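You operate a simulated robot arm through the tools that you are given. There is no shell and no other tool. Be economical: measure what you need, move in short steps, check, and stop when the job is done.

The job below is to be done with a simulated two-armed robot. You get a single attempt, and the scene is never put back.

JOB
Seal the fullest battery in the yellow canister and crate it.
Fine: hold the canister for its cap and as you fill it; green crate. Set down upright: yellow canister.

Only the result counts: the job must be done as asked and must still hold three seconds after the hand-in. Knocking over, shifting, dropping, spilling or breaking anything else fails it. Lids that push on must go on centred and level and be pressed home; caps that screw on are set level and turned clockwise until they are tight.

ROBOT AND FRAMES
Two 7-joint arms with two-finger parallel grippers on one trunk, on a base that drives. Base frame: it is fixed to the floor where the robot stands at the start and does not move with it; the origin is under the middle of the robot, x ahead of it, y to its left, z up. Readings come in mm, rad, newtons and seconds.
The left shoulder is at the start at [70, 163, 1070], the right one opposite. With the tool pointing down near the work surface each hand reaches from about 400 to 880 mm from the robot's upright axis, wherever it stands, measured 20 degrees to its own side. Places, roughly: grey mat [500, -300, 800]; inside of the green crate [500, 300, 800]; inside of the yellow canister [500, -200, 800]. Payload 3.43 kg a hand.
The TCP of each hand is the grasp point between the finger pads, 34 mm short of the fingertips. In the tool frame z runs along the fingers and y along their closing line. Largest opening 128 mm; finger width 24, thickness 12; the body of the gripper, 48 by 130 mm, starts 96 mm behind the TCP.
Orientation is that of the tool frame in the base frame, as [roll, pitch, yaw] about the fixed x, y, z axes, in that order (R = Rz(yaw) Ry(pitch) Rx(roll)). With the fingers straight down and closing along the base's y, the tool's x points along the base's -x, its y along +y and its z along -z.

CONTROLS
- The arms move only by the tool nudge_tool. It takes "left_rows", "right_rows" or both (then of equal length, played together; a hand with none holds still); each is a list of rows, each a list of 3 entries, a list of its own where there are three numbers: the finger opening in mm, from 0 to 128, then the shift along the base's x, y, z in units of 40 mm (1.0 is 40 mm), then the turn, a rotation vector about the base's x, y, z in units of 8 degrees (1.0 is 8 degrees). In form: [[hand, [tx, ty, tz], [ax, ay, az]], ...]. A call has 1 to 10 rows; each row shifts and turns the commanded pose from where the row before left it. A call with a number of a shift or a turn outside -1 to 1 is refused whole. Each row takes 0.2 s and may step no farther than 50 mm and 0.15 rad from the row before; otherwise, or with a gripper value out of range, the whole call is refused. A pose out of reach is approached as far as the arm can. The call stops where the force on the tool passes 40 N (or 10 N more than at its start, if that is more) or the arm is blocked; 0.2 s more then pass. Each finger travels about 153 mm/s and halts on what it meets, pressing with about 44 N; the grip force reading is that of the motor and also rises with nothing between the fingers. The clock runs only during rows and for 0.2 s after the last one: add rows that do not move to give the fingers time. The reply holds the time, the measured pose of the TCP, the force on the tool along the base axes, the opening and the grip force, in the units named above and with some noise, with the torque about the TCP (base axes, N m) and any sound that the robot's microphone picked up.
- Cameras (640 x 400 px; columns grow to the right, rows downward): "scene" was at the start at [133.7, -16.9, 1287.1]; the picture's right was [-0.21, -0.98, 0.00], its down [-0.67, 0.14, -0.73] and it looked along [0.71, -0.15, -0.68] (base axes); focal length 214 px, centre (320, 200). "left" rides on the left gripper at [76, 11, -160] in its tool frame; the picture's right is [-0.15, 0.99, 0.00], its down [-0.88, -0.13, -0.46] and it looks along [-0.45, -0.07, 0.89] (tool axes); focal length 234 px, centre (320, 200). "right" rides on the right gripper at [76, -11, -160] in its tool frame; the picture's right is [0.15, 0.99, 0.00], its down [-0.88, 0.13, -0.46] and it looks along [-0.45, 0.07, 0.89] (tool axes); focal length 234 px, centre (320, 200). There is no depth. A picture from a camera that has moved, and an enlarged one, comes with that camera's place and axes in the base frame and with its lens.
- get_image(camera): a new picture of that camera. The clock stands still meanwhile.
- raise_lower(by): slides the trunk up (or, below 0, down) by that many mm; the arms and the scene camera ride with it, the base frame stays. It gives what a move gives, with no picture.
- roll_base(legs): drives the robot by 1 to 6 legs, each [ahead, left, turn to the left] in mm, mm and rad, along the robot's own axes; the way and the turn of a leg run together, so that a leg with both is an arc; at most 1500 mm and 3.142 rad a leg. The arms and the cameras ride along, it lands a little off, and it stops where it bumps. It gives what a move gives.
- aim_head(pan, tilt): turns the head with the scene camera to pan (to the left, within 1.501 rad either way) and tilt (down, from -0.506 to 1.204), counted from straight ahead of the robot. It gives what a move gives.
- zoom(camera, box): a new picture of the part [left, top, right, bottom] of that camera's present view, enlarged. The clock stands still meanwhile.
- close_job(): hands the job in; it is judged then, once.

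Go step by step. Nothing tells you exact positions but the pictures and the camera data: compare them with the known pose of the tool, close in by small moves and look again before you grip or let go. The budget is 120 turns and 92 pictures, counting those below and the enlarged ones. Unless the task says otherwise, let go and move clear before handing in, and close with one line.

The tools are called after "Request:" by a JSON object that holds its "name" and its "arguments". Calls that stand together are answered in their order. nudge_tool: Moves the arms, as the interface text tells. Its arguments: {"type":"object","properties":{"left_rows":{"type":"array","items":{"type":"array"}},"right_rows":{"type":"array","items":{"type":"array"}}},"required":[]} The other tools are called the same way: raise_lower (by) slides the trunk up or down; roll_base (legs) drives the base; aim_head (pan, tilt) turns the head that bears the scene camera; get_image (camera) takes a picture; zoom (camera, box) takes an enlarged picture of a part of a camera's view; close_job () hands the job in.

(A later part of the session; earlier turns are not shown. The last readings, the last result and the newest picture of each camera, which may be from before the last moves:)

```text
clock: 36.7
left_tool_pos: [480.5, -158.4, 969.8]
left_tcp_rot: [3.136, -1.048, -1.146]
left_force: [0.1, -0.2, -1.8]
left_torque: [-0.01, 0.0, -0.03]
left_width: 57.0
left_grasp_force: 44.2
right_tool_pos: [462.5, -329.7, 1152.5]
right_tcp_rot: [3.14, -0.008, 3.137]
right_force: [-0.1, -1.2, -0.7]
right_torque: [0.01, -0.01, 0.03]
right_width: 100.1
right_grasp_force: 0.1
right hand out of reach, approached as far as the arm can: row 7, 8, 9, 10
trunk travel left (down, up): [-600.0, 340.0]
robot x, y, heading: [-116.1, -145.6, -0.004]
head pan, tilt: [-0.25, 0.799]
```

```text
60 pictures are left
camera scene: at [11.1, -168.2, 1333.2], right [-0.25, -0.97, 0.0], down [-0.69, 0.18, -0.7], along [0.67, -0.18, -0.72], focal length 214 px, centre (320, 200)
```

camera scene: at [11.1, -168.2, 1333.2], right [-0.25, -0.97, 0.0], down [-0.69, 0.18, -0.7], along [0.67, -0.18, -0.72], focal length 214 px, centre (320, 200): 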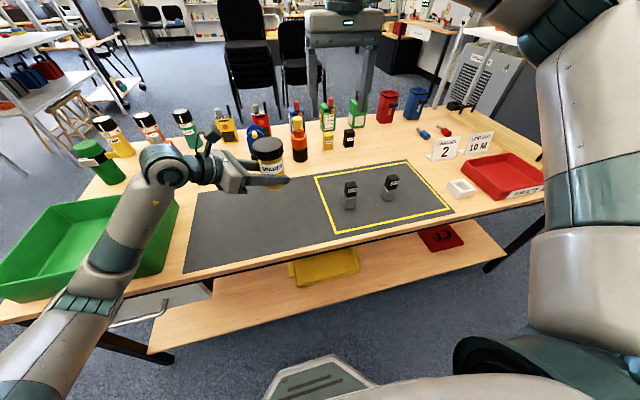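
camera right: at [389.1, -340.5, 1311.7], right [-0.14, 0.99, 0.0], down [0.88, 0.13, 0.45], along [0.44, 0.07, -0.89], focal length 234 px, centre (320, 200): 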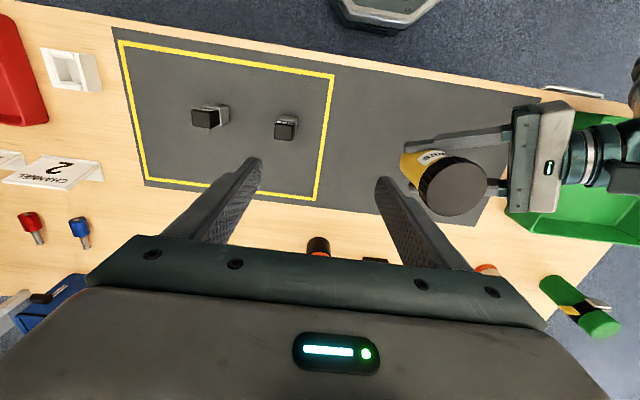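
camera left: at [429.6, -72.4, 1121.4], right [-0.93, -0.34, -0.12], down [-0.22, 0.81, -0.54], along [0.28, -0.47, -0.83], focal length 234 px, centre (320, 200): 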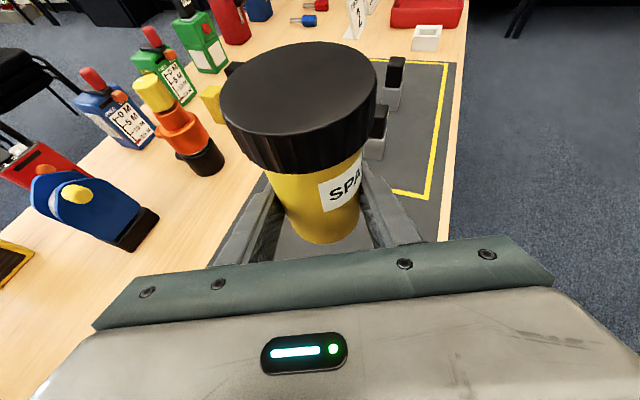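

The right arm can't pass left of its own shoulder line, so the canister has to come to its side. I'll pull the right hand out, drive the base 100 mm left, then carry the canister across to about y = -280.

Request:
{"name": "nudge_tool", "arguments": {"right_rows": [[100, [0.5, -1, 0], [0, 0, 0]], [100, [0.4, -1, 0], [0, 0, 0]], [100, [0, -1, 0], [0, 0, 0]], [100, [0, -1, 0], [0, 0, 0]], [100, [0, -1, 0], [0, 0, 0]], [100, [0, 0, 0], [0, 0, 0]]]}}

Request:
{"name": "roll_base", "arguments": {"legs": [[0, 100, 0]]}}

Request:
{"name": "nudge_tool", "arguments": {"left_rows": [[40, [0, -0.5, 0], [0, 0, 0]], [40, [0, -0.7, 0], [0, 0, 0]], [40, [0, -0.7, 0], [0, 0, 0]], [40, [0, -0.7, 0], [0, 0, 0]], [40, [0, -0.7, 0], [0, 0, 0]], [40, [0, -0.7, 0], [0, 0, 0]], [40, [0, -0.7, 0], [0, 0, 0]], [40, [0, -0.5, 0], [0, 0, 0]], [40, [0, -0.3, 0], [0, 0, 0]], [40, [0, 0, 0], [0, 0, 0]]]}}

Request:
{"name": "get_image", "arguments": {"camera": "scene"}}

```text
clock: 38.1
left_tool_pos: [481.6, -158.0, 968.8]
left_tcp_rot: [3.134, -1.051, -1.144]
left_force: [-0.2, -0.2, -1.1]
left_torque: [0.01, 0.0, -0.01]
left_width: 56.8
left_grasp_force: 44.6
right_tool_pos: [499.6, -528.6, 1150.7]
right_tcp_rot: [3.141, -0.008, 3.137]
right_force: [0.5, 0.3, 0.3]
right_torque: [-0.05, 0.04, 0.03]
right_width: 100.0
right_grasp_force: 0.1
trunk travel left (down, up): [-600.0, 340.0]
robot x, y, heading: [-118.6, -149.3, -0.004]
head pan, tilt: [-0.25, 0.799]
```

```text
clock: 39.2
left_tool_pos: [480.1, -61.2, 969.2]
left_tcp_rot: [3.135, -1.048, -1.144]
left_force: [-0.6, 1.0, -1.6]
left_torque: [-0.03, 0.0, -0.03]
left_width: 56.6
left_grasp_force: 44.3
right_tool_pos: [500.5, -431.9, 1149.8]
right_tcp_rot: [3.141, -0.009, 3.134]
right_force: [0.0, 1.2, 0.1]
right_torque: [-0.03, 0.01, 0.01]
right_width: 100.3
right_grasp_force: 0.0
trunk travel left (down, up): [-600.0, 340.0]
robot x, y, heading: [-120.8, -48.4, -0.009]
head pan, tilt: [-0.25, 0.799]
```

```text
clock: 41.4
left_tool_pos: [480.3, -281.4, 969.0]
left_tcp_rot: [3.137, -1.049, -1.148]
left_force: [0.3, 0.2, -1.5]
left_torque: [0.04, 0.01, -0.01]
left_width: 56.6
left_grasp_force: 43.7
right_tool_pos: [500.7, -431.6, 1150.2]
right_tcp_rot: [3.141, -0.008, 3.135]
right_force: [-0.2, 0.4, -0.5]
right_torque: [0.0, 0.02, 0.02]
right_width: 100.2
right_grasp_force: 0.1
trunk travel left (down, up): [-600.0, 340.0]
robot x, y, heading: [-118.7, -52.5, -0.005]
head pan, tilt: [-0.25, 0.799]
```

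```text
59 pictures are left
camera scene: at [12.5, -70.6, 1333.1], right [-0.25, -0.97, 0.0], down [-0.69, 0.18, -0.7], along [0.67, -0.18, -0.72], focal length 214 px, centre (320, 200)
```

scene: 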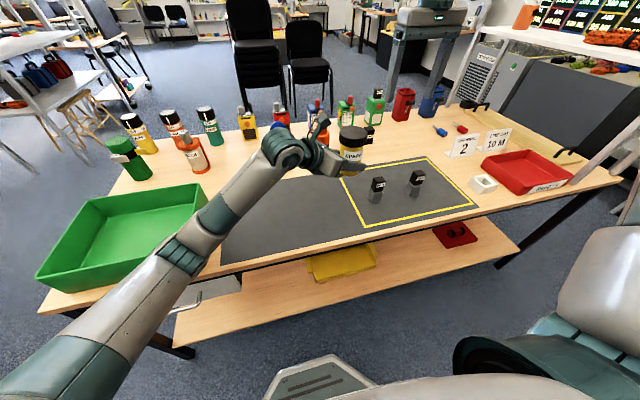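

The left arm reached across easily. Now the right hand goes above the cap at about [480, -281].

Request:
{"name": "nudge_tool", "arguments": {"right_rows": [[100, [-0.1, 0.9, 0], [0, 0, 0]], [100, [-0.1, 0.9, 0], [0, 0, 0]], [100, [-0.1, 0.9, 0], [0, 0, 0]], [100, [-0.2, 1, 0], [0, 0, 0]], [100, [0, 0, 0], [0, 0, 0]]]}}

Request:
{"name": "get_image", "arguments": {"camera": "right"}}

Request:
{"name": "get_image", "arguments": {"camera": "scene"}}

```text
clock: 42.6
left_tool_pos: [480.1, -281.3, 969.3]
left_tcp_rot: [3.135, -1.049, -1.146]
left_force: [-0.5, -0.2, -1.7]
left_torque: [-0.02, -0.02, 0.03]
left_width: 56.6
left_grasp_force: 43.4
right_tool_pos: [478.6, -284.6, 1151.0]
right_tcp_rot: [3.139, -0.008, 3.134]
right_force: [0.6, 0.0, -0.5]
right_torque: [0.03, 0.05, 0.0]
right_width: 100.1
right_grasp_force: 0.0
trunk travel left (down, up): [-600.0, 340.0]
robot x, y, heading: [-118.3, -49.9, -0.009]
head pan, tilt: [-0.25, 0.799]
```

```text
58 pictures are left
camera right: at [405.2, -295.6, 1309.8], right [-0.14, 0.99, 0.0], down [0.88, 0.12, 0.45], along [0.44, 0.06, -0.89], focal length 234 px, centre (320, 200)
```

right: 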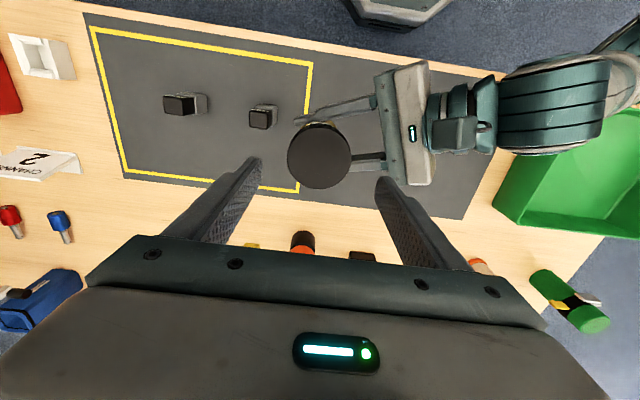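

```text
57 pictures are left
camera scene: at [11.9, -71.4, 1333.2], right [-0.25, -0.97, 0.0], down [-0.69, 0.18, -0.7], along [0.67, -0.18, -0.72], focal length 214 px, centre (320, 200)
```

scene: 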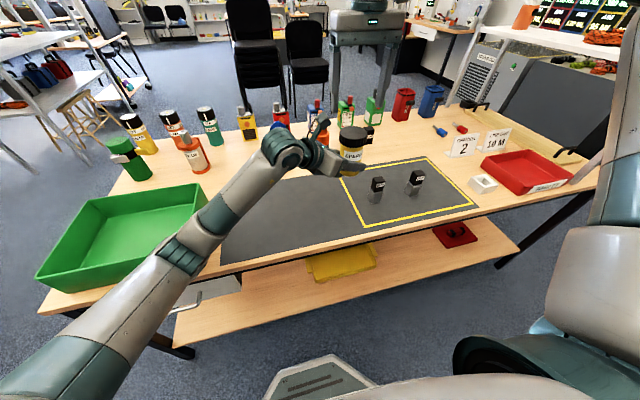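

The right hand is nicely over the cap, whose centre I take as about [475, -286]. I'll pre-turn it clockwise 48° and descend around the cap with the fingers open.

Request:
{"name": "nudge_tool", "arguments": {"right_rows": [[100, [-0.05, 0, 0], [0, 0, -1]], [100, [0, 0, 0], [0, 0, -1]], [100, [0, 0, -0.3], [0, 0, -1]], [100, [0, 0, -0.4], [0, 0, -1]], [100, [0, 0, -0.4], [0, 0, -1]], [100, [0, 0, -0.4], [0, 0, -1]], [100, [0, 0, -0.4], [0, 0, 0]], [100, [0, 0, -0.3], [0, 0, 0]], [100, [0, 0, 0], [0, 0, 0]]]}}

Request:
{"name": "get_image", "arguments": {"camera": "right"}}

Request:
{"name": "get_image", "arguments": {"camera": "left"}}

```text
clock: 44.6
left_tool_pos: [480.1, -281.9, 970.1]
left_tcp_rot: [3.136, -1.05, -1.146]
left_force: [-0.3, -0.2, -1.4]
left_torque: [0.02, 0.01, 0.02]
left_width: 56.8
left_grasp_force: 43.7
right_tool_pos: [477.3, -283.9, 1062.6]
right_tcp_rot: [3.141, -0.008, 2.297]
right_force: [-0.4, -0.1, -0.2]
right_torque: [0.02, 0.01, 0.04]
right_width: 100.0
right_grasp_force: 0.1
trunk travel left (down, up): [-600.0, 340.0]
robot x, y, heading: [-119.0, -50.1, -0.007]
head pan, tilt: [-0.25, 0.799]
```

```text
56 pictures are left
camera right: at [420.7, -235.0, 1221.9], right [0.64, 0.77, 0.0], down [0.68, -0.57, 0.45], along [0.34, -0.29, -0.89], focal length 234 px, centre (320, 200)
```

right: 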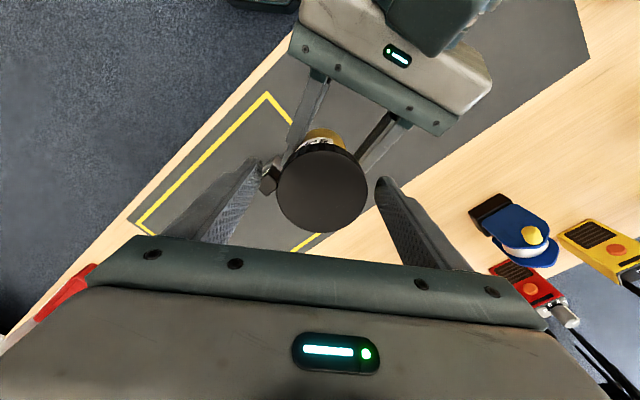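

```text
55 pictures are left
camera left: at [430.7, -193.6, 1114.2], right [-0.93, -0.34, -0.12], down [-0.22, 0.81, -0.54], along [0.28, -0.47, -0.83], focal length 234 px, centre (320, 200)
```

left: 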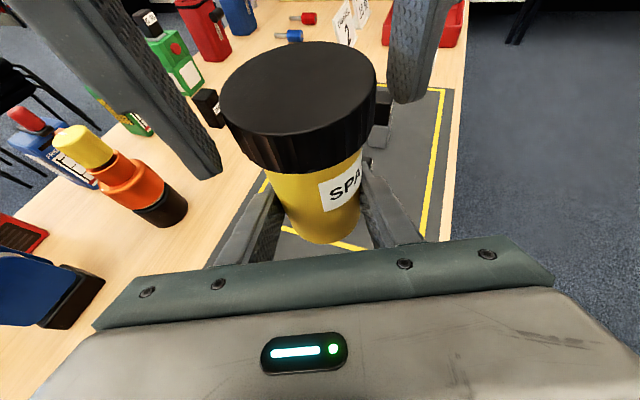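

The fingers straddle the cap evenly. I'll lower a touch more and close on it.

Request:
{"name": "nudge_tool", "arguments": {"right_rows": [[100, [0, 0, -0.2], [0, 0, 0]], [85, [0, 0, 0], [0, 0, 0]], [76, [0, 0, 0], [0, 0, 0]], [70, [0, 0, 0], [0, 0, 0]], [60, [0, 0, 0], [0, 0, 0]], [50, [0, 0, 0], [0, 0, 0]], [50, [0, 0, 0], [0, 0, 0]]]}}

```text
clock: 46.2
left_tool_pos: [478.7, -281.8, 969.2]
left_tcp_rot: [3.135, -1.051, -1.149]
left_force: [-12.4, -10.3, 0.2]
left_torque: [0.69, -0.89, -0.08]
left_width: 56.9
left_grasp_force: 44.2
right_tool_pos: [479.4, -283.6, 1055.1]
right_tcp_rot: [3.14, -0.009, 2.3]
right_force: [13.0, 10.2, -0.3]
right_torque: [0.16, -0.22, 0.08]
right_width: 70.6
right_grasp_force: 44.8
trunk travel left (down, up): [-600.0, 340.0]
robot x, y, heading: [-121.8, -51.2, -0.009]
head pan, tilt: [-0.25, 0.799]
```

Gripped at 70.6 mm, with a 16 N sideways load. I'll ease the right hand a few mm toward it and start a small counter-clockwise turn.

Request:
{"name": "nudge_tool", "arguments": {"right_rows": [[50, [0.06, 0.05, 0], [0, 0, 0]], [50, [0, 0, 0], [0, 0, 0]]]}}

Request:
{"name": "nudge_tool", "arguments": {"right_rows": [[50, [0, 0, 0], [0, 0, 0.5]], [50, [0, 0, 0], [0, 0, 0.5]], [50, [0, 0, 0], [0, 0, 0.5]], [50, [0, 0, 0], [0, 0, 0.5]]]}}

```text
clock: 46.8
left_tool_pos: [481.0, -281.0, 969.7]
left_tcp_rot: [3.135, -1.049, -1.145]
left_force: [-6.8, -6.9, -1.3]
left_torque: [0.19, -0.14, -0.36]
left_width: 57.0
left_grasp_force: 43.9
right_tool_pos: [479.2, -281.6, 1054.5]
right_tcp_rot: [-3.141, -0.011, 2.299]
right_force: [7.0, 6.6, -0.3]
right_torque: [0.44, -0.41, 0.36]
right_width: 70.4
right_grasp_force: 43.7
trunk travel left (down, up): [-600.0, 340.0]
robot x, y, heading: [-116.4, -51.7, -0.008]
head pan, tilt: [-0.25, 0.799]
```

```text
clock: 47.8
left_tool_pos: [482.1, -280.3, 969.8]
left_tcp_rot: [3.138, -1.049, -1.143]
left_force: [-2.2, 0.1, -3.2]
left_torque: [-0.17, -0.18, -0.01]
left_width: 56.7
left_grasp_force: 43.5
right_tool_pos: [479.2, -282.7, 1053.8]
right_tcp_rot: [-3.141, -0.009, 2.578]
right_force: [3.2, 0.3, 1.4]
right_torque: [0.14, -0.09, -0.05]
right_width: 70.5
right_grasp_force: 43.5
trunk travel left (down, up): [-600.0, 340.0]
robot x, y, heading: [-117.7, -50.5, -0.005]
head pan, tilt: [-0.25, 0.799]
```

It turned 16° with little resistance. I'll continue counter-clockwise.

Request:
{"name": "nudge_tool", "arguments": {"right_rows": [[50, [0, 0, 0.01], [0, 0, 1]], [50, [0, 0, 0.01], [0, 0, 1]], [50, [0, 0, 0.01], [0, 0, 1]], [50, [0, 0, 0.01], [0, 0, 1]], [50, [0, 0, 0.01], [0, 0, 1]], [50, [0, 0, 0.01], [0, 0, 1]], [50, [0, 0, 0.01], [0, 0, 1]], [50, [0, 0, 0.01], [0, 0, 1]]]}}

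Request:
{"name": "get_image", "arguments": {"camera": "left"}}

```text
clock: 49.6
left_tool_pos: [481.4, -280.4, 969.7]
left_tcp_rot: [3.138, -1.05, -1.144]
left_force: [2.5, 35.5, 3.4]
left_torque: [-1.19, 0.34, 0.06]
left_width: 56.9
left_grasp_force: 43.6
right_tool_pos: [480.6, -283.7, 1057.1]
right_tcp_rot: [-3.139, -0.012, -2.588]
right_force: [-1.9, -34.9, -4.6]
right_torque: [-1.93, -0.14, -0.09]
right_width: 70.7
right_grasp_force: 44.1
trunk travel left (down, up): [-600.0, 340.0]
robot x, y, heading: [-119.6, -48.6, -0.008]
head pan, tilt: [-0.25, 0.799]
```

```text
54 pictures are left
camera left: at [431.6, -192.9, 1114.4], right [-0.93, -0.34, -0.12], down [-0.22, 0.81, -0.54], along [0.28, -0.47, -0.83], focal length 234 px, centre (320, 200)
```

left: 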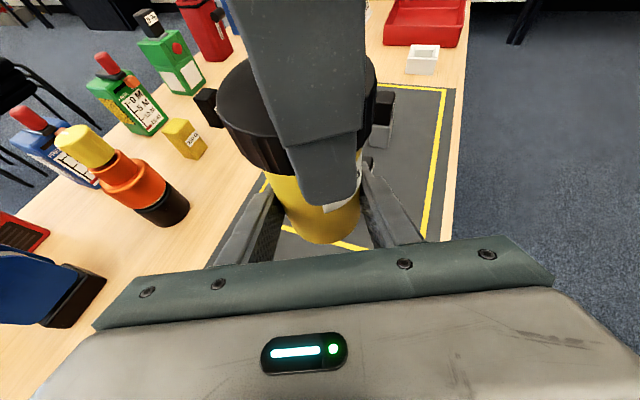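

The canister label stayed put, so the cap itself has turned about 80°. A sideways load built up from off-centre gripping, so I'll release the cap, relieve it and look.

Request:
{"name": "nudge_tool", "arguments": {"right_rows": [[78, [0, -0.05, 0], [0, 0, 0]], [90, [0, -0.05, 0], [0, 0, 0]], [90, [0, 0, 0], [0, 0, 0]]]}}

Request:
{"name": "get_image", "arguments": {"camera": "right"}}

```text
clock: 50.4
left_tool_pos: [480.6, -281.7, 969.6]
left_tcp_rot: [3.133, -1.048, -1.147]
left_force: [-0.5, 0.0, -1.3]
left_torque: [0.0, -0.02, 0.02]
left_width: 56.7
left_grasp_force: 43.5
right_tool_pos: [480.7, -286.0, 1057.0]
right_tcp_rot: [3.141, -0.006, -2.589]
right_force: [0.2, -0.5, 0.1]
right_torque: [0.0, 0.0, -0.04]
right_width: 89.8
right_grasp_force: 0.0
trunk travel left (down, up): [-600.0, 340.0]
robot x, y, heading: [-117.4, -52.2, -0.006]
head pan, tilt: [-0.25, 0.799]
```

```text
53 pictures are left
camera right: at [423.3, -334.0, 1216.7], right [-0.64, 0.76, 0.0], down [0.68, 0.57, 0.45], along [0.34, 0.29, -0.89], focal length 234 px, centre (320, 200)
```

right: 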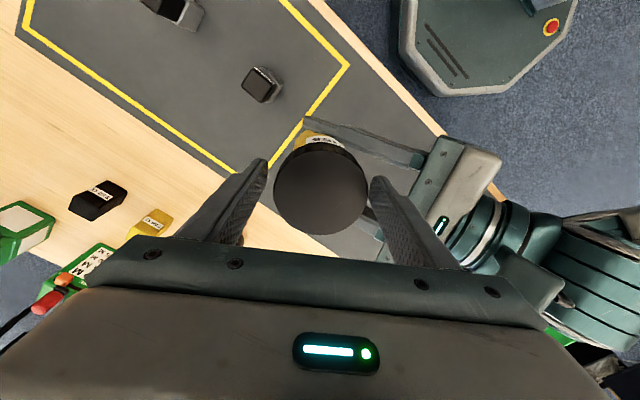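

The forces are back to zero. I'll centre on the cap axis (about [477, -284]) and wind the open hand back clockwise for another stroke.

Request:
{"name": "nudge_tool", "arguments": {"right_rows": [[95, [-0.08, 0.04, 0], [0, 0, -1]], [95, [0, 0, 0], [0, 0, -1]], [95, [0, 0, 0], [0, 0, -1]], [95, [0, 0, 0], [0, 0, -1]], [95, [0, 0, 0], [0, 0, -1]], [95, [0, 0, 0], [0, 0, -1]], [95, [0, 0, 0], [0, 0, -1]], [95, [0, 0, 0], [0, 0, -1]], [95, [0, 0, 0], [0, 0, -1]], [95, [0, 0, 0], [0, 0, -1]]]}}

Request:
{"name": "nudge_tool", "arguments": {"right_rows": [[95, [0, 0, 0], [0, 0, -1]], [95, [0, 0, 0], [0, 0, -1]], [84, [0, 0, 0], [0, 0, -1]], [76, [0, 0, 0], [0, 0, 0]], [70, [0, 0, 0], [0, 0, 0]], [60, [0, 0, 0], [0, 0, 0]], [50, [0, 0, 0], [0, 0, 0]], [50, [0, 0, 0], [0, 0, 0]]]}}

```text
clock: 52.6
left_tool_pos: [480.0, -281.3, 969.2]
left_tcp_rot: [3.137, -1.047, -1.146]
left_force: [0.2, 0.0, -1.5]
left_torque: [-0.05, -0.02, -0.02]
left_width: 56.8
left_grasp_force: 44.3
right_tool_pos: [479.0, -284.8, 1057.7]
right_tcp_rot: [3.141, -0.009, 2.295]
right_force: [-1.0, 0.5, -0.3]
right_torque: [0.01, -0.02, -0.02]
right_width: 95.1
right_grasp_force: 0.0
trunk travel left (down, up): [-600.0, 340.0]
robot x, y, heading: [-118.3, -48.4, -0.005]
head pan, tilt: [-0.25, 0.799]
```

```text
clock: 54.4
left_tool_pos: [479.2, -282.7, 969.4]
left_tcp_rot: [3.136, -1.049, -1.149]
left_force: [-32.1, -6.6, -0.6]
left_torque: [0.34, -1.75, -0.07]
left_width: 56.8
left_grasp_force: 43.7
right_tool_pos: [478.0, -283.8, 1057.7]
right_tcp_rot: [3.137, -0.008, 1.879]
right_force: [31.5, 6.7, -1.4]
right_torque: [0.32, -1.02, 0.06]
right_width: 69.8
right_grasp_force: 43.8
trunk travel left (down, up): [-600.0, 340.0]
robot x, y, heading: [-122.0, -50.4, -0.006]
head pan, tilt: [-0.25, 0.799]
```

Closing pulled sideways in +x again, so the true axis is nearer the left TCP. I'll shift the right hand to relieve that.

Request:
{"name": "nudge_tool", "arguments": {"right_rows": [[50, [0.06, 0.02, 0], [0, 0, 0]], [50, [0.04, 0.01, 0], [0, 0, 0]], [50, [0, 0, 0], [0, 0, 0]]]}}

```text
clock: 55.2
left_tool_pos: [482.1, -280.8, 969.6]
left_tcp_rot: [3.136, -1.05, -1.145]
left_force: [-18.6, -12.4, 0.5]
left_torque: [0.57, -0.63, -0.03]
left_width: 56.8
left_grasp_force: 44.1
right_tool_pos: [479.6, -282.9, 1057.6]
right_tcp_rot: [3.14, -0.01, 1.88]
right_force: [18.6, 12.7, -2.7]
right_torque: [0.58, -1.0, 0.02]
right_width: 69.9
right_grasp_force: 44.2
trunk travel left (down, up): [-600.0, 340.0]
robot x, y, heading: [-116.8, -52.8, -0.002]
head pan, tilt: [-0.25, 0.799]
```

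Request:
{"name": "nudge_tool", "arguments": {"right_rows": [[50, [0.08, 0.04, 0], [0, 0, 0]], [50, [0.06, 0.04, 0], [0, 0, 0]], [50, [0, 0, 0], [0, 0, 0]]]}}

Request:
{"name": "nudge_tool", "arguments": {"right_rows": [[50, [0, 0, 0.01], [0, 0, 1]], [50, [0, 0, 0.01], [0, 0, 1]], [50, [0, 0, 0.01], [0, 0, 1]], [50, [0, 0, 0.01], [0, 0, 1]], [50, [0, 0, 0.01], [0, 0, 1]]]}}

```text
clock: 56.0
left_tool_pos: [484.4, -278.0, 968.0]
left_tcp_rot: [3.138, -1.047, -1.141]
left_force: [22.5, -5.0, -3.0]
left_torque: [0.21, 1.37, 0.05]
left_width: 56.8
left_grasp_force: 44.0
right_tool_pos: [486.5, -280.2, 1057.7]
right_tcp_rot: [-3.133, -0.009, 1.882]
right_force: [-22.6, 6.1, 0.4]
right_torque: [0.39, 0.59, -0.03]
right_width: 69.9
right_grasp_force: 43.9
trunk travel left (down, up): [-600.0, 340.0]
robot x, y, heading: [-113.2, -53.3, -0.006]
head pan, tilt: [-0.25, 0.799]
```

```text
clock: 57.2
left_tool_pos: [483.8, -278.7, 968.6]
left_tcp_rot: [3.138, -1.047, -1.142]
left_force: [0.6, 0.0, -2.5]
left_torque: [0.05, 0.04, 0.0]
left_width: 57.0
left_grasp_force: 43.4
right_tool_pos: [486.1, -280.6, 1058.2]
right_tcp_rot: [-3.135, -0.01, 2.565]
right_force: [-0.4, 0.6, 0.1]
right_torque: [-0.03, 0.02, 0.0]
right_width: 69.9
right_grasp_force: 44.2
trunk travel left (down, up): [-600.0, 340.0]
robot x, y, heading: [-117.7, -47.5, -0.008]
head pan, tilt: [-0.25, 0.799]
stopped in row 5 (left hand): the force on the tool passed its limit (the readings are from after the stop); the commanded pose is now the measured one
```

The lateral force suddenly vanished, so the cap may have come free. I'll look.

Request:
{"name": "get_image", "arguments": {"camera": "left"}}

Request:
{"name": "zoom", "arguments": {"camera": "scene", "box": [280, 80, 420, 190]}}

```text
52 pictures are left
camera left: at [432.9, -192.4, 1113.7], right [-0.93, -0.34, -0.13], down [-0.23, 0.81, -0.54], along [0.29, -0.47, -0.84], focal length 234 px, centre (320, 200)
```

left: 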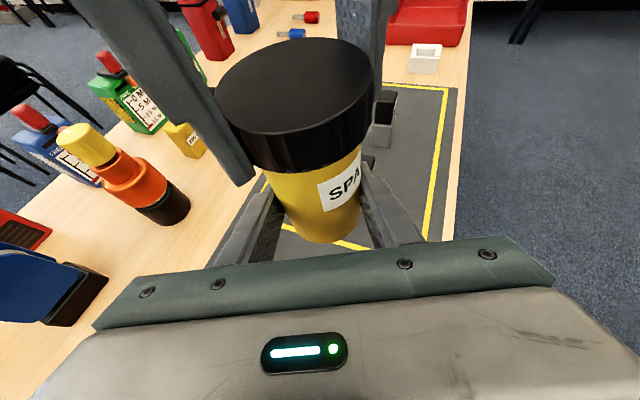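

```text
3.64 times, centred on (350, 135) of scene
camera zoom: at [12.6, -70.8, 1333.1], right [-0.25, -0.97, 0.0], down [-0.69, 0.18, -0.7], along [0.67, -0.18, -0.72], focal length 780 px, centre (211, 436)
```

zoom: 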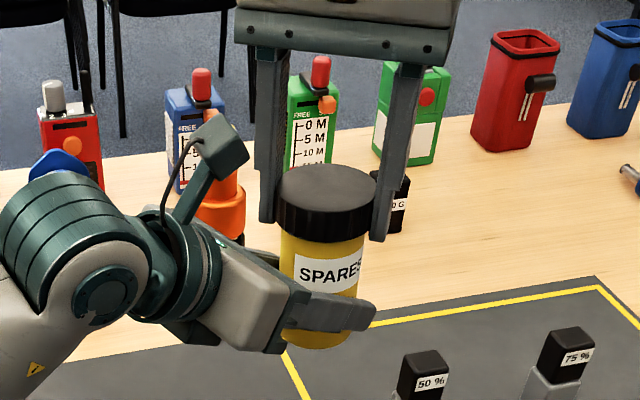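

The cap looks a little raised and level. I'll test whether it's free by lifting gently.

Request:
{"name": "nudge_tool", "arguments": {"right_rows": [[50, [0, 0, 0.08], [0, 0, 0]], [50, [0, 0, 0.08], [0, 0, 0]], [50, [0, 0, 0], [0, 0, 0]]]}}

```text
clock: 58.0
left_tool_pos: [483.6, -280.8, 972.8]
left_tcp_rot: [-3.14, -1.056, -1.145]
left_force: [2.2, -0.7, 30.1]
left_torque: [-0.1, 0.72, 0.0]
left_width: 56.7
left_grasp_force: 44.0
right_tool_pos: [484.1, -282.9, 1062.5]
right_tcp_rot: [-3.129, -0.015, 2.565]
right_force: [-2.6, 1.2, -30.7]
right_torque: [0.15, -0.62, 0.04]
right_width: 69.7
right_grasp_force: 44.4
trunk travel left (down, up): [-600.0, 340.0]
robot x, y, heading: [-118.1, -52.7, -0.008]
head pan, tilt: [-0.25, 0.799]
```

Still threaded. I'll lower back and keep turning.

Request:
{"name": "nudge_tool", "arguments": {"right_rows": [[50, [0, 0, -0.12], [0, 0, 0]], [50, [0, 0, 0], [0, 0, 1]], [50, [0, 0, 0.005], [0, 0, 1]], [50, [0, 0, 0.005], [0, 0, 1]]]}}

Request:
{"name": "nudge_tool", "arguments": {"right_rows": [[50, [0, 0, 0.01], [0, 0, 1]], [50, [0, 0, 0.01], [0, 0, 1]], [50, [0, 0, 0.01], [0, 0, 1]], [50, [0, 0, 0.01], [0, 0, 1]]]}}

```text
clock: 59.0
left_tool_pos: [483.8, -279.7, 968.7]
left_tcp_rot: [3.14, -1.049, -1.141]
left_force: [9.0, 1.1, 23.1]
left_torque: [-0.47, 0.21, 0.07]
left_width: 57.0
left_grasp_force: 44.1
right_tool_pos: [486.3, -281.9, 1059.2]
right_tcp_rot: [-3.135, -0.015, 2.985]
right_force: [-9.6, -0.6, -23.8]
right_torque: [0.28, 0.53, 0.0]
right_width: 70.0
right_grasp_force: 44.5
trunk travel left (down, up): [-600.0, 340.0]
robot x, y, heading: [-118.8, -50.2, -0.009]
head pan, tilt: [-0.25, 0.799]
```

```text
clock: 60.0
left_tool_pos: [484.8, -279.0, 969.9]
left_tcp_rot: [3.139, -1.05, -1.142]
left_force: [14.7, 3.0, 22.7]
left_torque: [-0.34, 0.43, 0.05]
left_width: 57.0
left_grasp_force: 44.0
right_tool_pos: [486.2, -281.6, 1061.1]
right_tcp_rot: [-3.135, -0.014, -2.739]
right_force: [-14.1, -3.3, -23.9]
right_torque: [0.05, 0.85, 0.0]
right_width: 70.0
right_grasp_force: 43.9
trunk travel left (down, up): [-600.0, 340.0]
robot x, y, heading: [-117.1, -54.0, -0.009]
head pan, tilt: [-0.25, 0.799]
```

Request:
{"name": "nudge_tool", "arguments": {"right_rows": [[50, [-0.04, 0, -0.04], [0, 0, 1]], [50, [-0.02, 0, 0], [0, 0, 1]], [50, [0, 0, 0], [0, 0, 1]], [50, [0, 0, 0], [0, 0, 1]]]}}

Request:
{"name": "nudge_tool", "arguments": {"right_rows": [[50, [0, 0, 0.01], [0, 0, 1]], [50, [0, 0, 0.01], [0, 0, 1]], [50, [0, 0, 0], [0, 0, 0]]]}}

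```text
clock: 61.0
left_tool_pos: [481.8, -280.0, 966.3]
left_tcp_rot: [3.136, -1.044, -1.139]
left_force: [1.0, 4.8, -2.3]
left_torque: [-0.3, 0.09, 0.02]
left_width: 57.0
left_grasp_force: 44.5
right_tool_pos: [483.9, -280.6, 1063.2]
right_tcp_rot: [-3.133, -0.006, -2.179]
right_force: [-0.1, -4.9, 1.1]
right_torque: [-0.17, -0.02, 0.01]
right_width: 70.1
right_grasp_force: 43.8
trunk travel left (down, up): [-600.0, 340.0]
robot x, y, heading: [-118.9, -49.9, -0.007]
head pan, tilt: [-0.25, 0.799]
```

```text
clock: 61.9
left_tool_pos: [483.7, -280.0, 969.7]
left_tcp_rot: [3.139, -1.046, -1.144]
left_force: [0.8, 0.4, -1.1]
left_torque: [0.01, -0.04, 0.0]
left_width: 56.9
left_grasp_force: 44.1
right_tool_pos: [484.1, -283.1, 1060.9]
right_tcp_rot: [-3.135, -0.013, -1.904]
right_force: [0.2, 0.5, -0.6]
right_torque: [-0.01, -0.01, 0.01]
right_width: 69.9
right_grasp_force: 44.1
trunk travel left (down, up): [-600.0, 340.0]
robot x, y, heading: [-117.7, -49.5, -0.009]
head pan, tilt: [-0.25, 0.799]
```

The forces went to zero; I'll test a gentle lift.

Request:
{"name": "nudge_tool", "arguments": {"right_rows": [[50, [0, 0, 0.1], [0, 0, 0]], [50, [0, 0, 0.1], [0, 0, 0]], [50, [0, 0, 0], [0, 0, 0]]]}}

Request:
{"name": "get_image", "arguments": {"camera": "left"}}

```text
clock: 62.6
left_tool_pos: [483.9, -279.1, 969.3]
left_tcp_rot: [3.139, -1.048, -1.144]
left_force: [0.4, -0.2, -0.7]
left_torque: [-0.01, 0.02, 0.04]
left_width: 56.7
left_grasp_force: 44.4
right_tool_pos: [484.1, -280.9, 1069.0]
right_tcp_rot: [-3.137, -0.012, -1.903]
right_force: [-0.9, -0.3, 0.0]
right_torque: [-0.01, -0.02, -0.02]
right_width: 70.1
right_grasp_force: 44.3
trunk travel left (down, up): [-600.0, 340.0]
robot x, y, heading: [-117.2, -51.0, -0.008]
head pan, tilt: [-0.25, 0.799]
```

```text
50 pictures are left
camera left: at [432.8, -192.5, 1113.8], right [-0.93, -0.34, -0.13], down [-0.23, 0.81, -0.54], along [0.29, -0.47, -0.84], focal length 234 px, centre (320, 200)
```

left: 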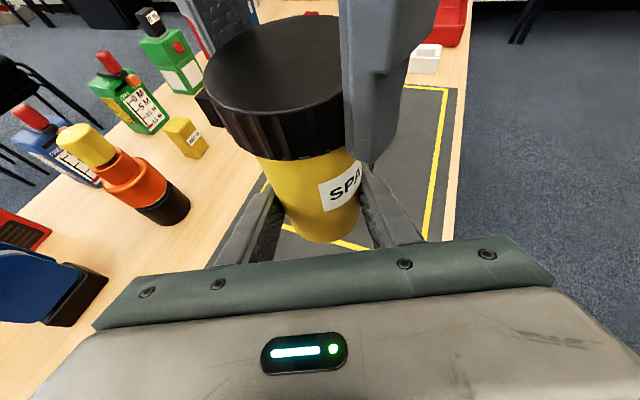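

The cap is free. My fingertips reach a few mm below its rim, so I'll rest it back on the mouth and regrip 9 mm higher. That way it can be set down flat.

Request:
{"name": "nudge_tool", "arguments": {"right_rows": [[50, [0, 0, -0.1], [0, 0, 0]], [50, [0, 0, -0.12], [0, 0, 0]], [72, [0, 0, 0], [0, 0, 0]], [80, [0, 0, 0], [0, 0, 0]], [80, [0, 0, 0.12], [0, 0, 0]], [80, [0, 0, 0.12], [0, 0, 0]], [70, [0, 0, 0], [0, 0, 0]], [60, [0, 0, 0], [0, 0, 0]], [50, [0, 0, 0], [0, 0, 0]], [50, [0, 0, 0], [0, 0, 0]]]}}

Request:
{"name": "zoom", "arguments": {"camera": "scene", "box": [280, 80, 420, 190]}}

```text
clock: 64.8
left_tool_pos: [482.8, -280.6, 969.3]
left_tcp_rot: [3.138, -1.049, -1.146]
left_force: [-21.2, 10.6, 1.8]
left_torque: [-0.66, -1.23, -0.06]
left_width: 56.8
left_grasp_force: 43.4
right_tool_pos: [482.9, -281.6, 1070.2]
right_tcp_rot: [-3.131, -0.012, -1.904]
right_force: [20.9, -10.5, -2.6]
right_torque: [-0.34, -0.88, 0.04]
right_width: 69.9
right_grasp_force: 43.9
trunk travel left (down, up): [-600.0, 340.0]
robot x, y, heading: [-119.4, -51.9, -0.002]
head pan, tilt: [-0.25, 0.799]
```

```text
3.64 times, centred on (350, 135) of scene
camera zoom: at [12.5, -70.8, 1333.1], right [-0.25, -0.97, 0.0], down [-0.69, 0.18, -0.7], along [0.67, -0.18, -0.72], focal length 780 px, centre (211, 436)
```

zoom: 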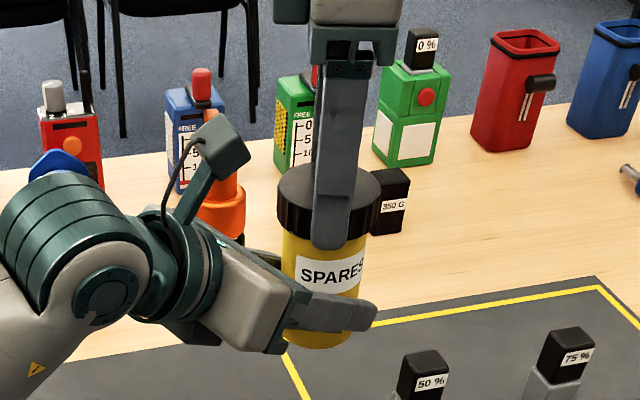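

The tips still extend a bit below the rim. I'll regrip 6 mm higher, easing the sideways load too.

Request:
{"name": "nudge_tool", "arguments": {"right_rows": [[80, [0.08, -0.03, 0], [0, 0, 0]], [80, [0, 0, 0.15], [0, 0, 0]], [72, [0, 0, 0], [0, 0, 0]], [60, [0, 0, 0], [0, 0, 0]], [50, [0, 0, 0], [0, 0, 0]], [50, [0, 0, 0], [0, 0, 0]]]}}

Request:
{"name": "zoom", "arguments": {"camera": "scene", "box": [310, 110, 380, 165]}}

```text
clock: 66.2
left_tool_pos: [485.0, -279.9, 968.3]
left_tcp_rot: [3.138, -1.047, -1.14]
left_force: [19.2, -6.9, -0.1]
left_torque: [0.48, 1.36, 0.03]
left_width: 56.8
left_grasp_force: 44.4
right_tool_pos: [485.6, -282.1, 1075.0]
right_tcp_rot: [-3.139, -0.012, -1.902]
right_force: [-19.4, 7.6, 0.1]
right_torque: [0.32, 0.77, 0.0]
right_width: 70.1
right_grasp_force: 44.0
trunk travel left (down, up): [-600.0, 340.0]
robot x, y, heading: [-117.8, -50.0, -0.007]
head pan, tilt: [-0.25, 0.799]
```

```text
7.27 times, centred on (345, 138) of scene
camera zoom: at [12.6, -70.9, 1333.1], right [-0.25, -0.97, 0.0], down [-0.69, 0.18, -0.7], along [0.67, -0.18, -0.72], focal length 1560 px, centre (138, 654)
```

zoom: 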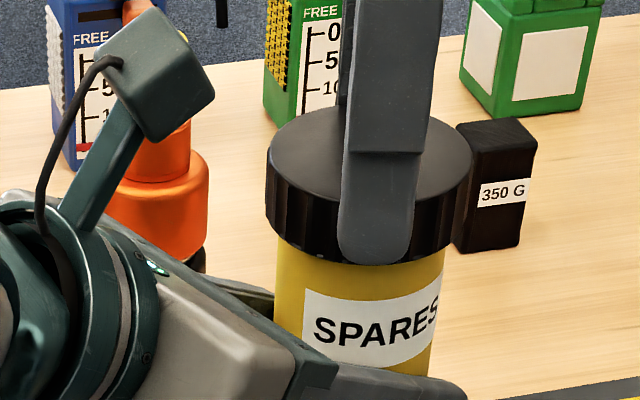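

The tips are flush with the rim now. I'll lift the cap off and carry it to a free spot near [395, -475], between and in front of the batteries.

Request:
{"name": "nudge_tool", "arguments": {"right_rows": [[50, [-0.04, 0.01, 0.2], [0, 0, 0]], [50, [0, 0, 0.5], [0, 0, 0]], [50, [0, 0, 0.8], [0, 0, 0]], [50, [0, 0, 0.6], [0, 0, 0]], [50, [-0.3, -0.9, 0], [0, 0, 0]], [50, [-0.4, -0.9, 0], [0, 0, 0]], [50, [-0.4, -0.9, 0], [0, 0, 0]], [50, [-0.4, -0.9, 0], [0, 0, 0]], [50, [-0.4, -0.9, 0], [0, 0, 0]], [50, [-0.3, -0.3, 0], [0, 0, 0]]]}}

Request:
{"name": "get_image", "arguments": {"camera": "left"}}

Request:
{"name": "get_image", "arguments": {"camera": "right"}}

```text
clock: 66.8
left_tool_pos: [483.7, -281.8, 978.9]
left_tcp_rot: [-3.137, -1.07, -1.152]
left_force: [2.2, -0.6, 0.5]
left_torque: [-0.08, 0.48, -0.01]
left_width: 57.1
left_grasp_force: 43.8
right_tool_pos: [484.9, -284.1, 1089.1]
right_tcp_rot: [3.141, -0.017, -1.904]
right_force: [-1.2, -0.5, -1.8]
right_torque: [0.09, -0.32, 0.01]
right_width: 69.8
right_grasp_force: 43.3
trunk travel left (down, up): [-600.0, 340.0]
robot x, y, heading: [-118.7, -53.3, -0.007]
head pan, tilt: [-0.25, 0.799]
stopped in row 2 (left hand): the force on the tool passed its limit (the readings are from after the stop); the commanded pose is now the measured one
```

```text
47 pictures are left
camera left: at [430.9, -191.5, 1121.9], right [-0.93, -0.34, -0.13], down [-0.22, 0.8, -0.55], along [0.29, -0.49, -0.82], focal length 234 px, centre (320, 200)
```

left: 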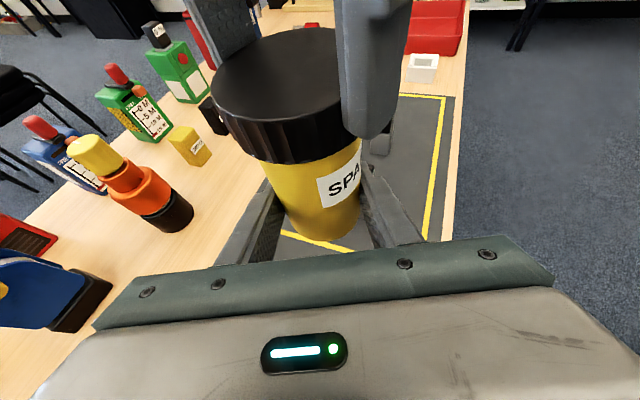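

```text
46 pictures are left
camera right: at [471.6, -356.3, 1249.0], right [-0.98, 0.19, 0.0], down [0.17, 0.88, 0.44], along [0.08, 0.43, -0.9], focal length 234 px, centre (320, 200)
```

right: 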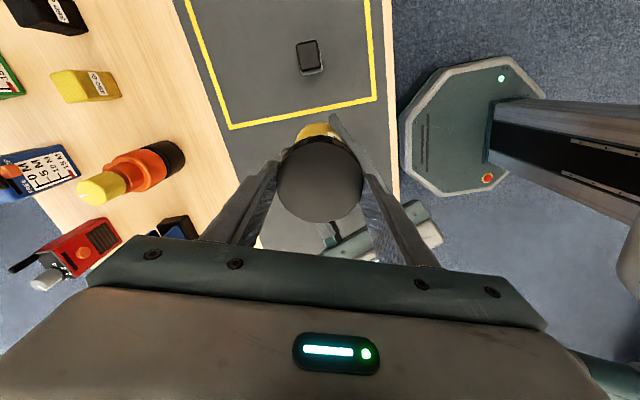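

The cap is still on its last thread; my earlier lift only slid the fingers up. It has clearly risen about 5 mm, so I'll rewind the open hand for another counter-clockwise stroke without pulling up.

Request:
{"name": "nudge_tool", "arguments": {"right_rows": [[80, [0, 0, 0], [0, 0, 0]], [92, [0, 0.03, 0], [0, 0, -1]], [92, [0, 0.03, 0], [0, 0, -1]], [92, [0, 0, 0], [0, 0, -1]], [92, [0, 0, 0], [0, 0, -1]], [92, [0, 0, 0], [0, 0, -1]], [92, [0, 0, 0], [0, 0, -1]], [92, [0, 0, 0], [0, 0, -1]], [92, [0, 0, 0], [0, 0, -1]], [92, [0, 0, 0], [0, 0, -1]]]}}

Request:
{"name": "nudge_tool", "arguments": {"right_rows": [[92, [0, 0, -0.1], [0, 0, -1]], [92, [0, 0, -0.1], [0, 0, -1]], [92, [0, 0, -0.1], [0, 0, -1]], [92, [0, 0, 0], [0, 0, -1]], [92, [0, 0, 0], [0, 0, -1]], [92, [0, 0, 0], [0, 0, -1]], [92, [0, 0, 0], [0, 0, -1]], [92, [0, 0, 0], [0, 0, -1]], [92, [0, 0, 0], [0, 0, 0]]]}}

Request:
{"name": "zoom", "arguments": {"camera": "left", "box": [180, 20, 420, 260]}}

Request:
{"name": "get_image", "arguments": {"camera": "right"}}

```text
clock: 69.0
left_tool_pos: [482.3, -281.2, 978.7]
left_tcp_rot: [-3.135, -1.068, -1.155]
left_force: [-0.1, -0.6, -2.0]
left_torque: [0.05, 0.0, 0.0]
left_width: 56.7
left_grasp_force: 44.0
right_tool_pos: [484.6, -282.4, 1089.4]
right_tcp_rot: [3.141, -0.019, 3.119]
right_force: [0.1, -0.6, -0.4]
right_torque: [0.01, 0.0, -0.02]
right_width: 92.1
right_grasp_force: 0.1
trunk travel left (down, up): [-600.0, 340.0]
robot x, y, heading: [-118.1, -55.2, -0.005]
head pan, tilt: [-0.25, 0.799]
```

```text
clock: 71.0
left_tool_pos: [482.5, -281.7, 978.0]
left_tcp_rot: [-3.137, -1.069, -1.154]
left_force: [0.3, -0.4, -2.1]
left_torque: [-0.02, 0.0, 0.02]
left_width: 56.5
left_grasp_force: 44.1
right_tool_pos: [485.0, -283.1, 1077.2]
right_tcp_rot: [-3.14, -0.02, 2.004]
right_force: [-0.1, -0.2, 0.0]
right_torque: [-0.02, 0.02, 0.02]
right_width: 91.9
right_grasp_force: 0.0
trunk travel left (down, up): [-600.0, 340.0]
robot x, y, heading: [-118.4, -48.1, -0.01]
head pan, tilt: [-0.25, 0.799]
```

```text
1.67 times, centred on (300, 140) of left
camera zoom: at [430.9, -191.7, 1121.6], right [-0.93, -0.34, -0.13], down [-0.22, 0.8, -0.55], along [0.29, -0.49, -0.82], focal length 390 px, centre (353, 300)
```

zoom: 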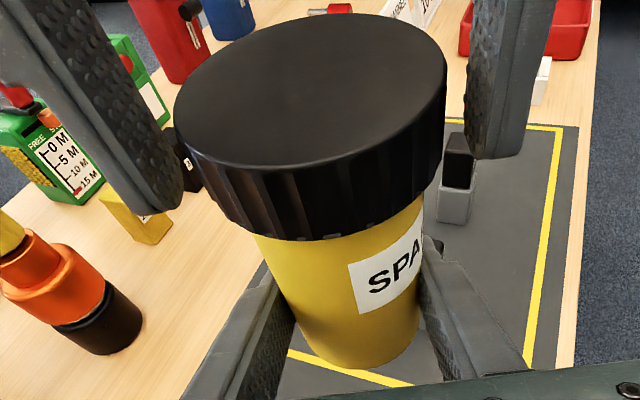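

```text
44 pictures are left
camera right: at [444.5, -219.7, 1236.6], right [0.84, 0.55, 0.0], down [0.49, -0.75, 0.44], along [0.24, -0.37, -0.9], focal length 234 px, centre (320, 200)
```

right: 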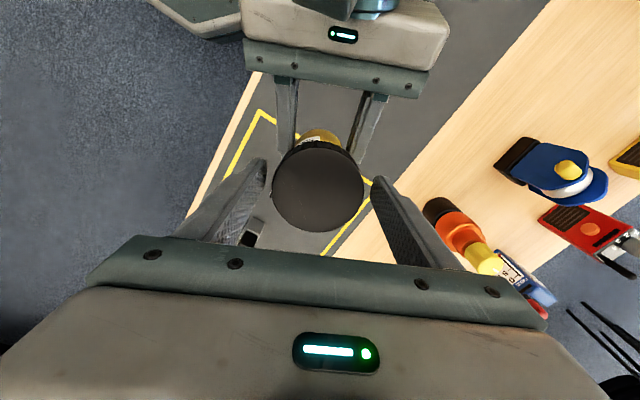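

Cap ribs are clear and it looks level. I'll centre on the estimated axis, grip and turn counter-clockwise at nearly constant height.

Request:
{"name": "nudge_tool", "arguments": {"right_rows": [[84, [-0.02, -0.05, 0], [0, 0, 0]], [74, [0, 0, 0], [0, 0, 0]], [60, [0, 0, 0], [0, 0, 0]], [50, [0, 0, 0], [0, 0, 0]], [50, [0, 0, 0], [0, 0, 0]]]}}

Request:
{"name": "nudge_tool", "arguments": {"right_rows": [[50, [0, 0, 0.002], [0, 0, 1]], [50, [0, 0, 0.002], [0, 0, 1]], [50, [0, 0, 0.002], [0, 0, 1]], [50, [0, 0, 0.002], [0, 0, 1]]]}}

Request:
{"name": "zoom", "arguments": {"camera": "left", "box": [180, 20, 420, 260]}}

```text
clock: 72.2
left_tool_pos: [481.6, -280.9, 978.9]
left_tcp_rot: [-3.137, -1.069, -1.154]
left_force: [1.0, 0.2, -1.6]
left_torque: [0.0, 0.17, 0.01]
left_width: 56.7
left_grasp_force: 43.8
right_tool_pos: [483.8, -284.3, 1076.2]
right_tcp_rot: [-3.14, -0.018, 2.004]
right_force: [-1.0, -0.1, 0.3]
right_torque: [0.03, -0.04, 0.01]
right_width: 70.4
right_grasp_force: 44.1
trunk travel left (down, up): [-600.0, 340.0]
robot x, y, heading: [-118.4, -50.2, -0.011]
head pan, tilt: [-0.25, 0.799]
```

```text
clock: 73.2
left_tool_pos: [482.2, -282.2, 979.5]
left_tcp_rot: [-3.134, -1.067, -1.156]
left_force: [-0.8, -1.6, -0.5]
left_torque: [0.7, -0.53, 1.33]
left_width: 60.9
left_grasp_force: 44.2
right_tool_pos: [483.9, -284.5, 1077.9]
right_tcp_rot: [-3.138, -0.019, 2.565]
right_force: [1.4, 1.0, -0.5]
right_torque: [-0.55, 0.44, -1.27]
right_width: 69.9
right_grasp_force: 44.0
trunk travel left (down, up): [-600.0, 340.0]
robot x, y, heading: [-120.0, -51.5, -0.005]
head pan, tilt: [-0.25, 0.799]
```

```text
1.67 times, centred on (300, 140) of left
camera zoom: at [430.9, -191.7, 1121.5], right [-0.93, -0.34, -0.13], down [-0.22, 0.81, -0.55], along [0.29, -0.49, -0.82], focal length 390 px, centre (353, 300)
```

zoom: 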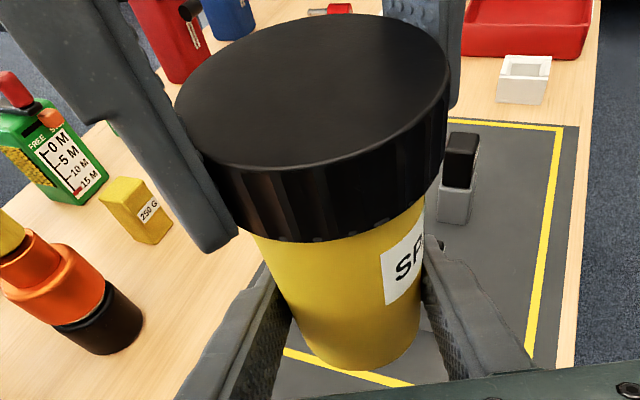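

Now centred, the cap resists at 1.3 Nm and the canister turns with it. I believe the cap was free earlier and seated itself again when I set it back down. I'll test the clockwise direction to feel what the thread does.

Request:
{"name": "nudge_tool", "arguments": {"right_rows": [[50, [0, 0, 0], [0, 0, -1]], [50, [0, 0, 0], [0, 0, -1]]]}}

Request:
{"name": "nudge_tool", "arguments": {"right_rows": [[50, [0, 0, 0], [0, 0, -1]], [50, [0, 0, 0], [0, 0, -1]]]}}

Request:
{"name": "zoom", "arguments": {"camera": "left", "box": [180, 20, 420, 260]}}

```text
clock: 73.8
left_tool_pos: [482.8, -281.8, 979.3]
left_tcp_rot: [-3.136, -1.069, -1.153]
left_force: [0.7, 4.8, -0.3]
left_torque: [-0.47, 0.36, -0.03]
left_width: 60.6
left_grasp_force: 44.1
right_tool_pos: [483.5, -282.8, 1077.0]
right_tcp_rot: [-3.14, -0.018, 2.284]
right_force: [-0.3, -4.2, -0.4]
right_torque: [-0.01, -0.3, 0.02]
right_width: 69.6
right_grasp_force: 44.0
trunk travel left (down, up): [-600.0, 340.0]
robot x, y, heading: [-116.5, -53.0, -0.013]
head pan, tilt: [-0.25, 0.799]
```

```text
clock: 74.4
left_tool_pos: [482.5, -280.3, 978.8]
left_tcp_rot: [-3.138, -1.07, -1.152]
left_force: [-1.1, 9.7, 3.4]
left_torque: [-1.05, 1.17, -0.03]
left_width: 61.0
left_grasp_force: 44.0
right_tool_pos: [484.7, -283.6, 1076.7]
right_tcp_rot: [3.14, -0.019, 2.001]
right_force: [1.0, -9.7, -4.1]
right_torque: [0.23, -1.33, 0.02]
right_width: 69.8
right_grasp_force: 43.7
trunk travel left (down, up): [-600.0, 340.0]
robot x, y, heading: [-113.4, -51.1, -0.008]
head pan, tilt: [-0.25, 0.799]
```

```text
1.67 times, centred on (300, 140) of left
camera zoom: at [430.9, -191.4, 1122.0], right [-0.93, -0.34, -0.13], down [-0.22, 0.8, -0.55], along [0.29, -0.49, -0.82], focal length 390 px, centre (353, 300)
```

zoom: 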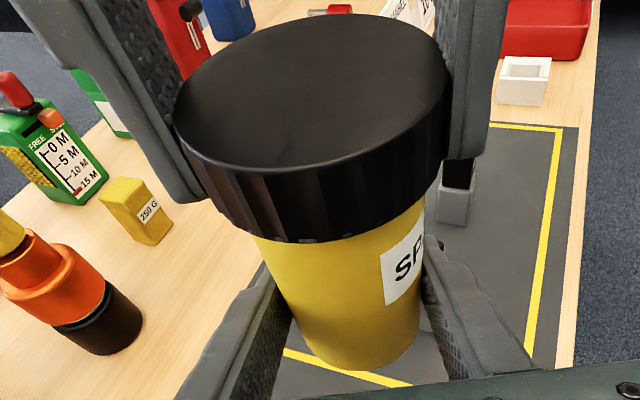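

Clockwise it turns freely without the canister, while counter-clockwise it meets a stop. So I'll return counter-clockwise to the stop, then add gentle upward tension while turning, as when it popped free before.

Request:
{"name": "nudge_tool", "arguments": {"right_rows": [[50, [0, 0, 0], [0, 0, 1]], [50, [0, 0, 0], [0, 0, 1]], [50, [0, 0, 0], [0, 0, 1]]]}}

Request:
{"name": "nudge_tool", "arguments": {"right_rows": [[50, [0, 0, 0.05], [0, 0, 0.5]], [50, [0, 0, 0.05], [0, 0, 0.5]], [50, [0, 0, 0], [0, 0, 0.5]], [50, [0, 0, 0], [0, 0, 0.5]]]}}

Request:
{"name": "zoom", "arguments": {"camera": "left", "box": [180, 20, 420, 260]}}

```text
clock: 75.2
left_tool_pos: [482.3, -281.7, 979.2]
left_tcp_rot: [-3.133, -1.069, -1.157]
left_force: [-3.5, 6.9, 1.8]
left_torque: [0.21, -0.82, 0.03]
left_width: 60.8
left_grasp_force: 44.0
right_tool_pos: [483.3, -284.0, 1077.8]
right_tcp_rot: [-3.137, -0.02, 2.423]
right_force: [2.6, -6.7, -2.6]
right_torque: [-0.9, 0.54, -0.02]
right_width: 70.1
right_grasp_force: 43.1
trunk travel left (down, up): [-600.0, 340.0]
robot x, y, heading: [-118.8, -50.6, -0.006]
head pan, tilt: [-0.25, 0.799]
```

```text
clock: 76.2
left_tool_pos: [481.7, -281.5, 979.3]
left_tcp_rot: [-3.136, -1.067, -1.153]
left_force: [-0.3, 0.0, -1.6]
left_torque: [0.0, 0.0, -0.02]
left_width: 60.6
left_grasp_force: 43.8
right_tool_pos: [485.2, -282.7, 1081.5]
right_tcp_rot: [3.141, -0.02, 2.704]
right_force: [0.4, 0.5, -0.4]
right_torque: [-0.01, -0.02, -0.01]
right_width: 69.9
right_grasp_force: 43.6
trunk travel left (down, up): [-600.0, 340.0]
robot x, y, heading: [-121.7, -49.1, -0.007]
head pan, tilt: [-0.25, 0.799]
```

```text
1.67 times, centred on (300, 140) of left
camera zoom: at [430.8, -191.7, 1121.5], right [-0.93, -0.34, -0.13], down [-0.22, 0.8, -0.55], along [0.29, -0.49, -0.82], focal length 390 px, centre (353, 300)
```

zoom: 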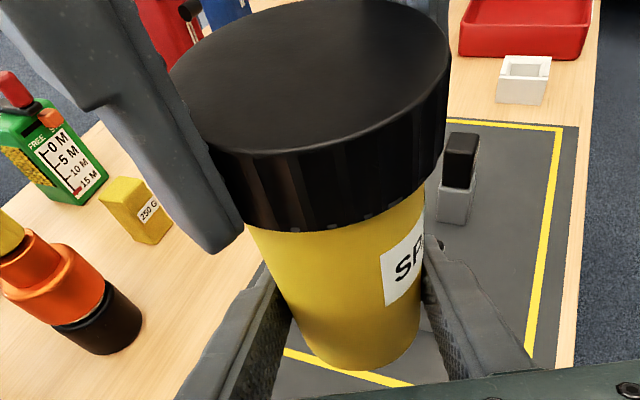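

All forces are zero and the cap has risen visibly, so it's free. I'll lift it straight off this time.

Request:
{"name": "nudge_tool", "arguments": {"right_rows": [[50, [0, 0, 0.2], [0, 0, 0]], [50, [0, 0, 0.4], [0, 0, 0]], [50, [0, 0, 0.6], [0, 0, 0]], [50, [0, 0, 0.8], [0, 0, 0]], [50, [0, 0, 0], [0, 0, 0]]]}}

Request:
{"name": "get_image", "arguments": {"camera": "left"}}

```text
clock: 77.4
left_tool_pos: [481.7, -281.6, 978.5]
left_tcp_rot: [-3.136, -1.067, -1.154]
left_force: [0.3, 0.1, -1.4]
left_torque: [-0.02, 0.04, 0.01]
left_width: 60.7
left_grasp_force: 43.3
right_tool_pos: [484.3, -284.1, 1161.6]
right_tcp_rot: [-3.139, -0.02, 2.703]
right_force: [-0.3, 0.9, -0.8]
right_torque: [-0.04, 0.01, 0.0]
right_width: 69.6
right_grasp_force: 43.7
trunk travel left (down, up): [-600.0, 340.0]
robot x, y, heading: [-118.7, -49.6, -0.005]
head pan, tilt: [-0.25, 0.799]
```

```text
40 pictures are left
camera left: at [431.2, -191.8, 1121.4], right [-0.93, -0.34, -0.13], down [-0.22, 0.8, -0.55], along [0.29, -0.49, -0.82], focal length 234 px, centre (320, 200)
```

left: 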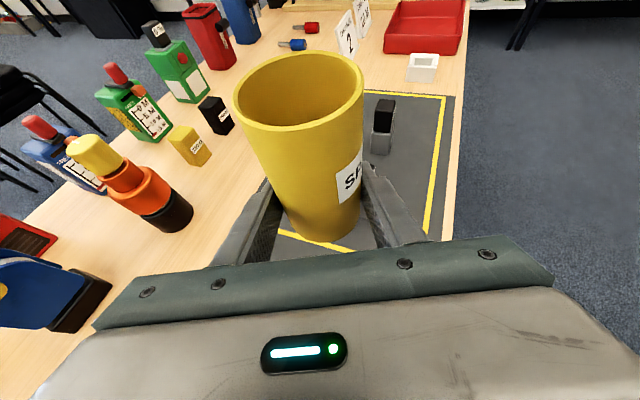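

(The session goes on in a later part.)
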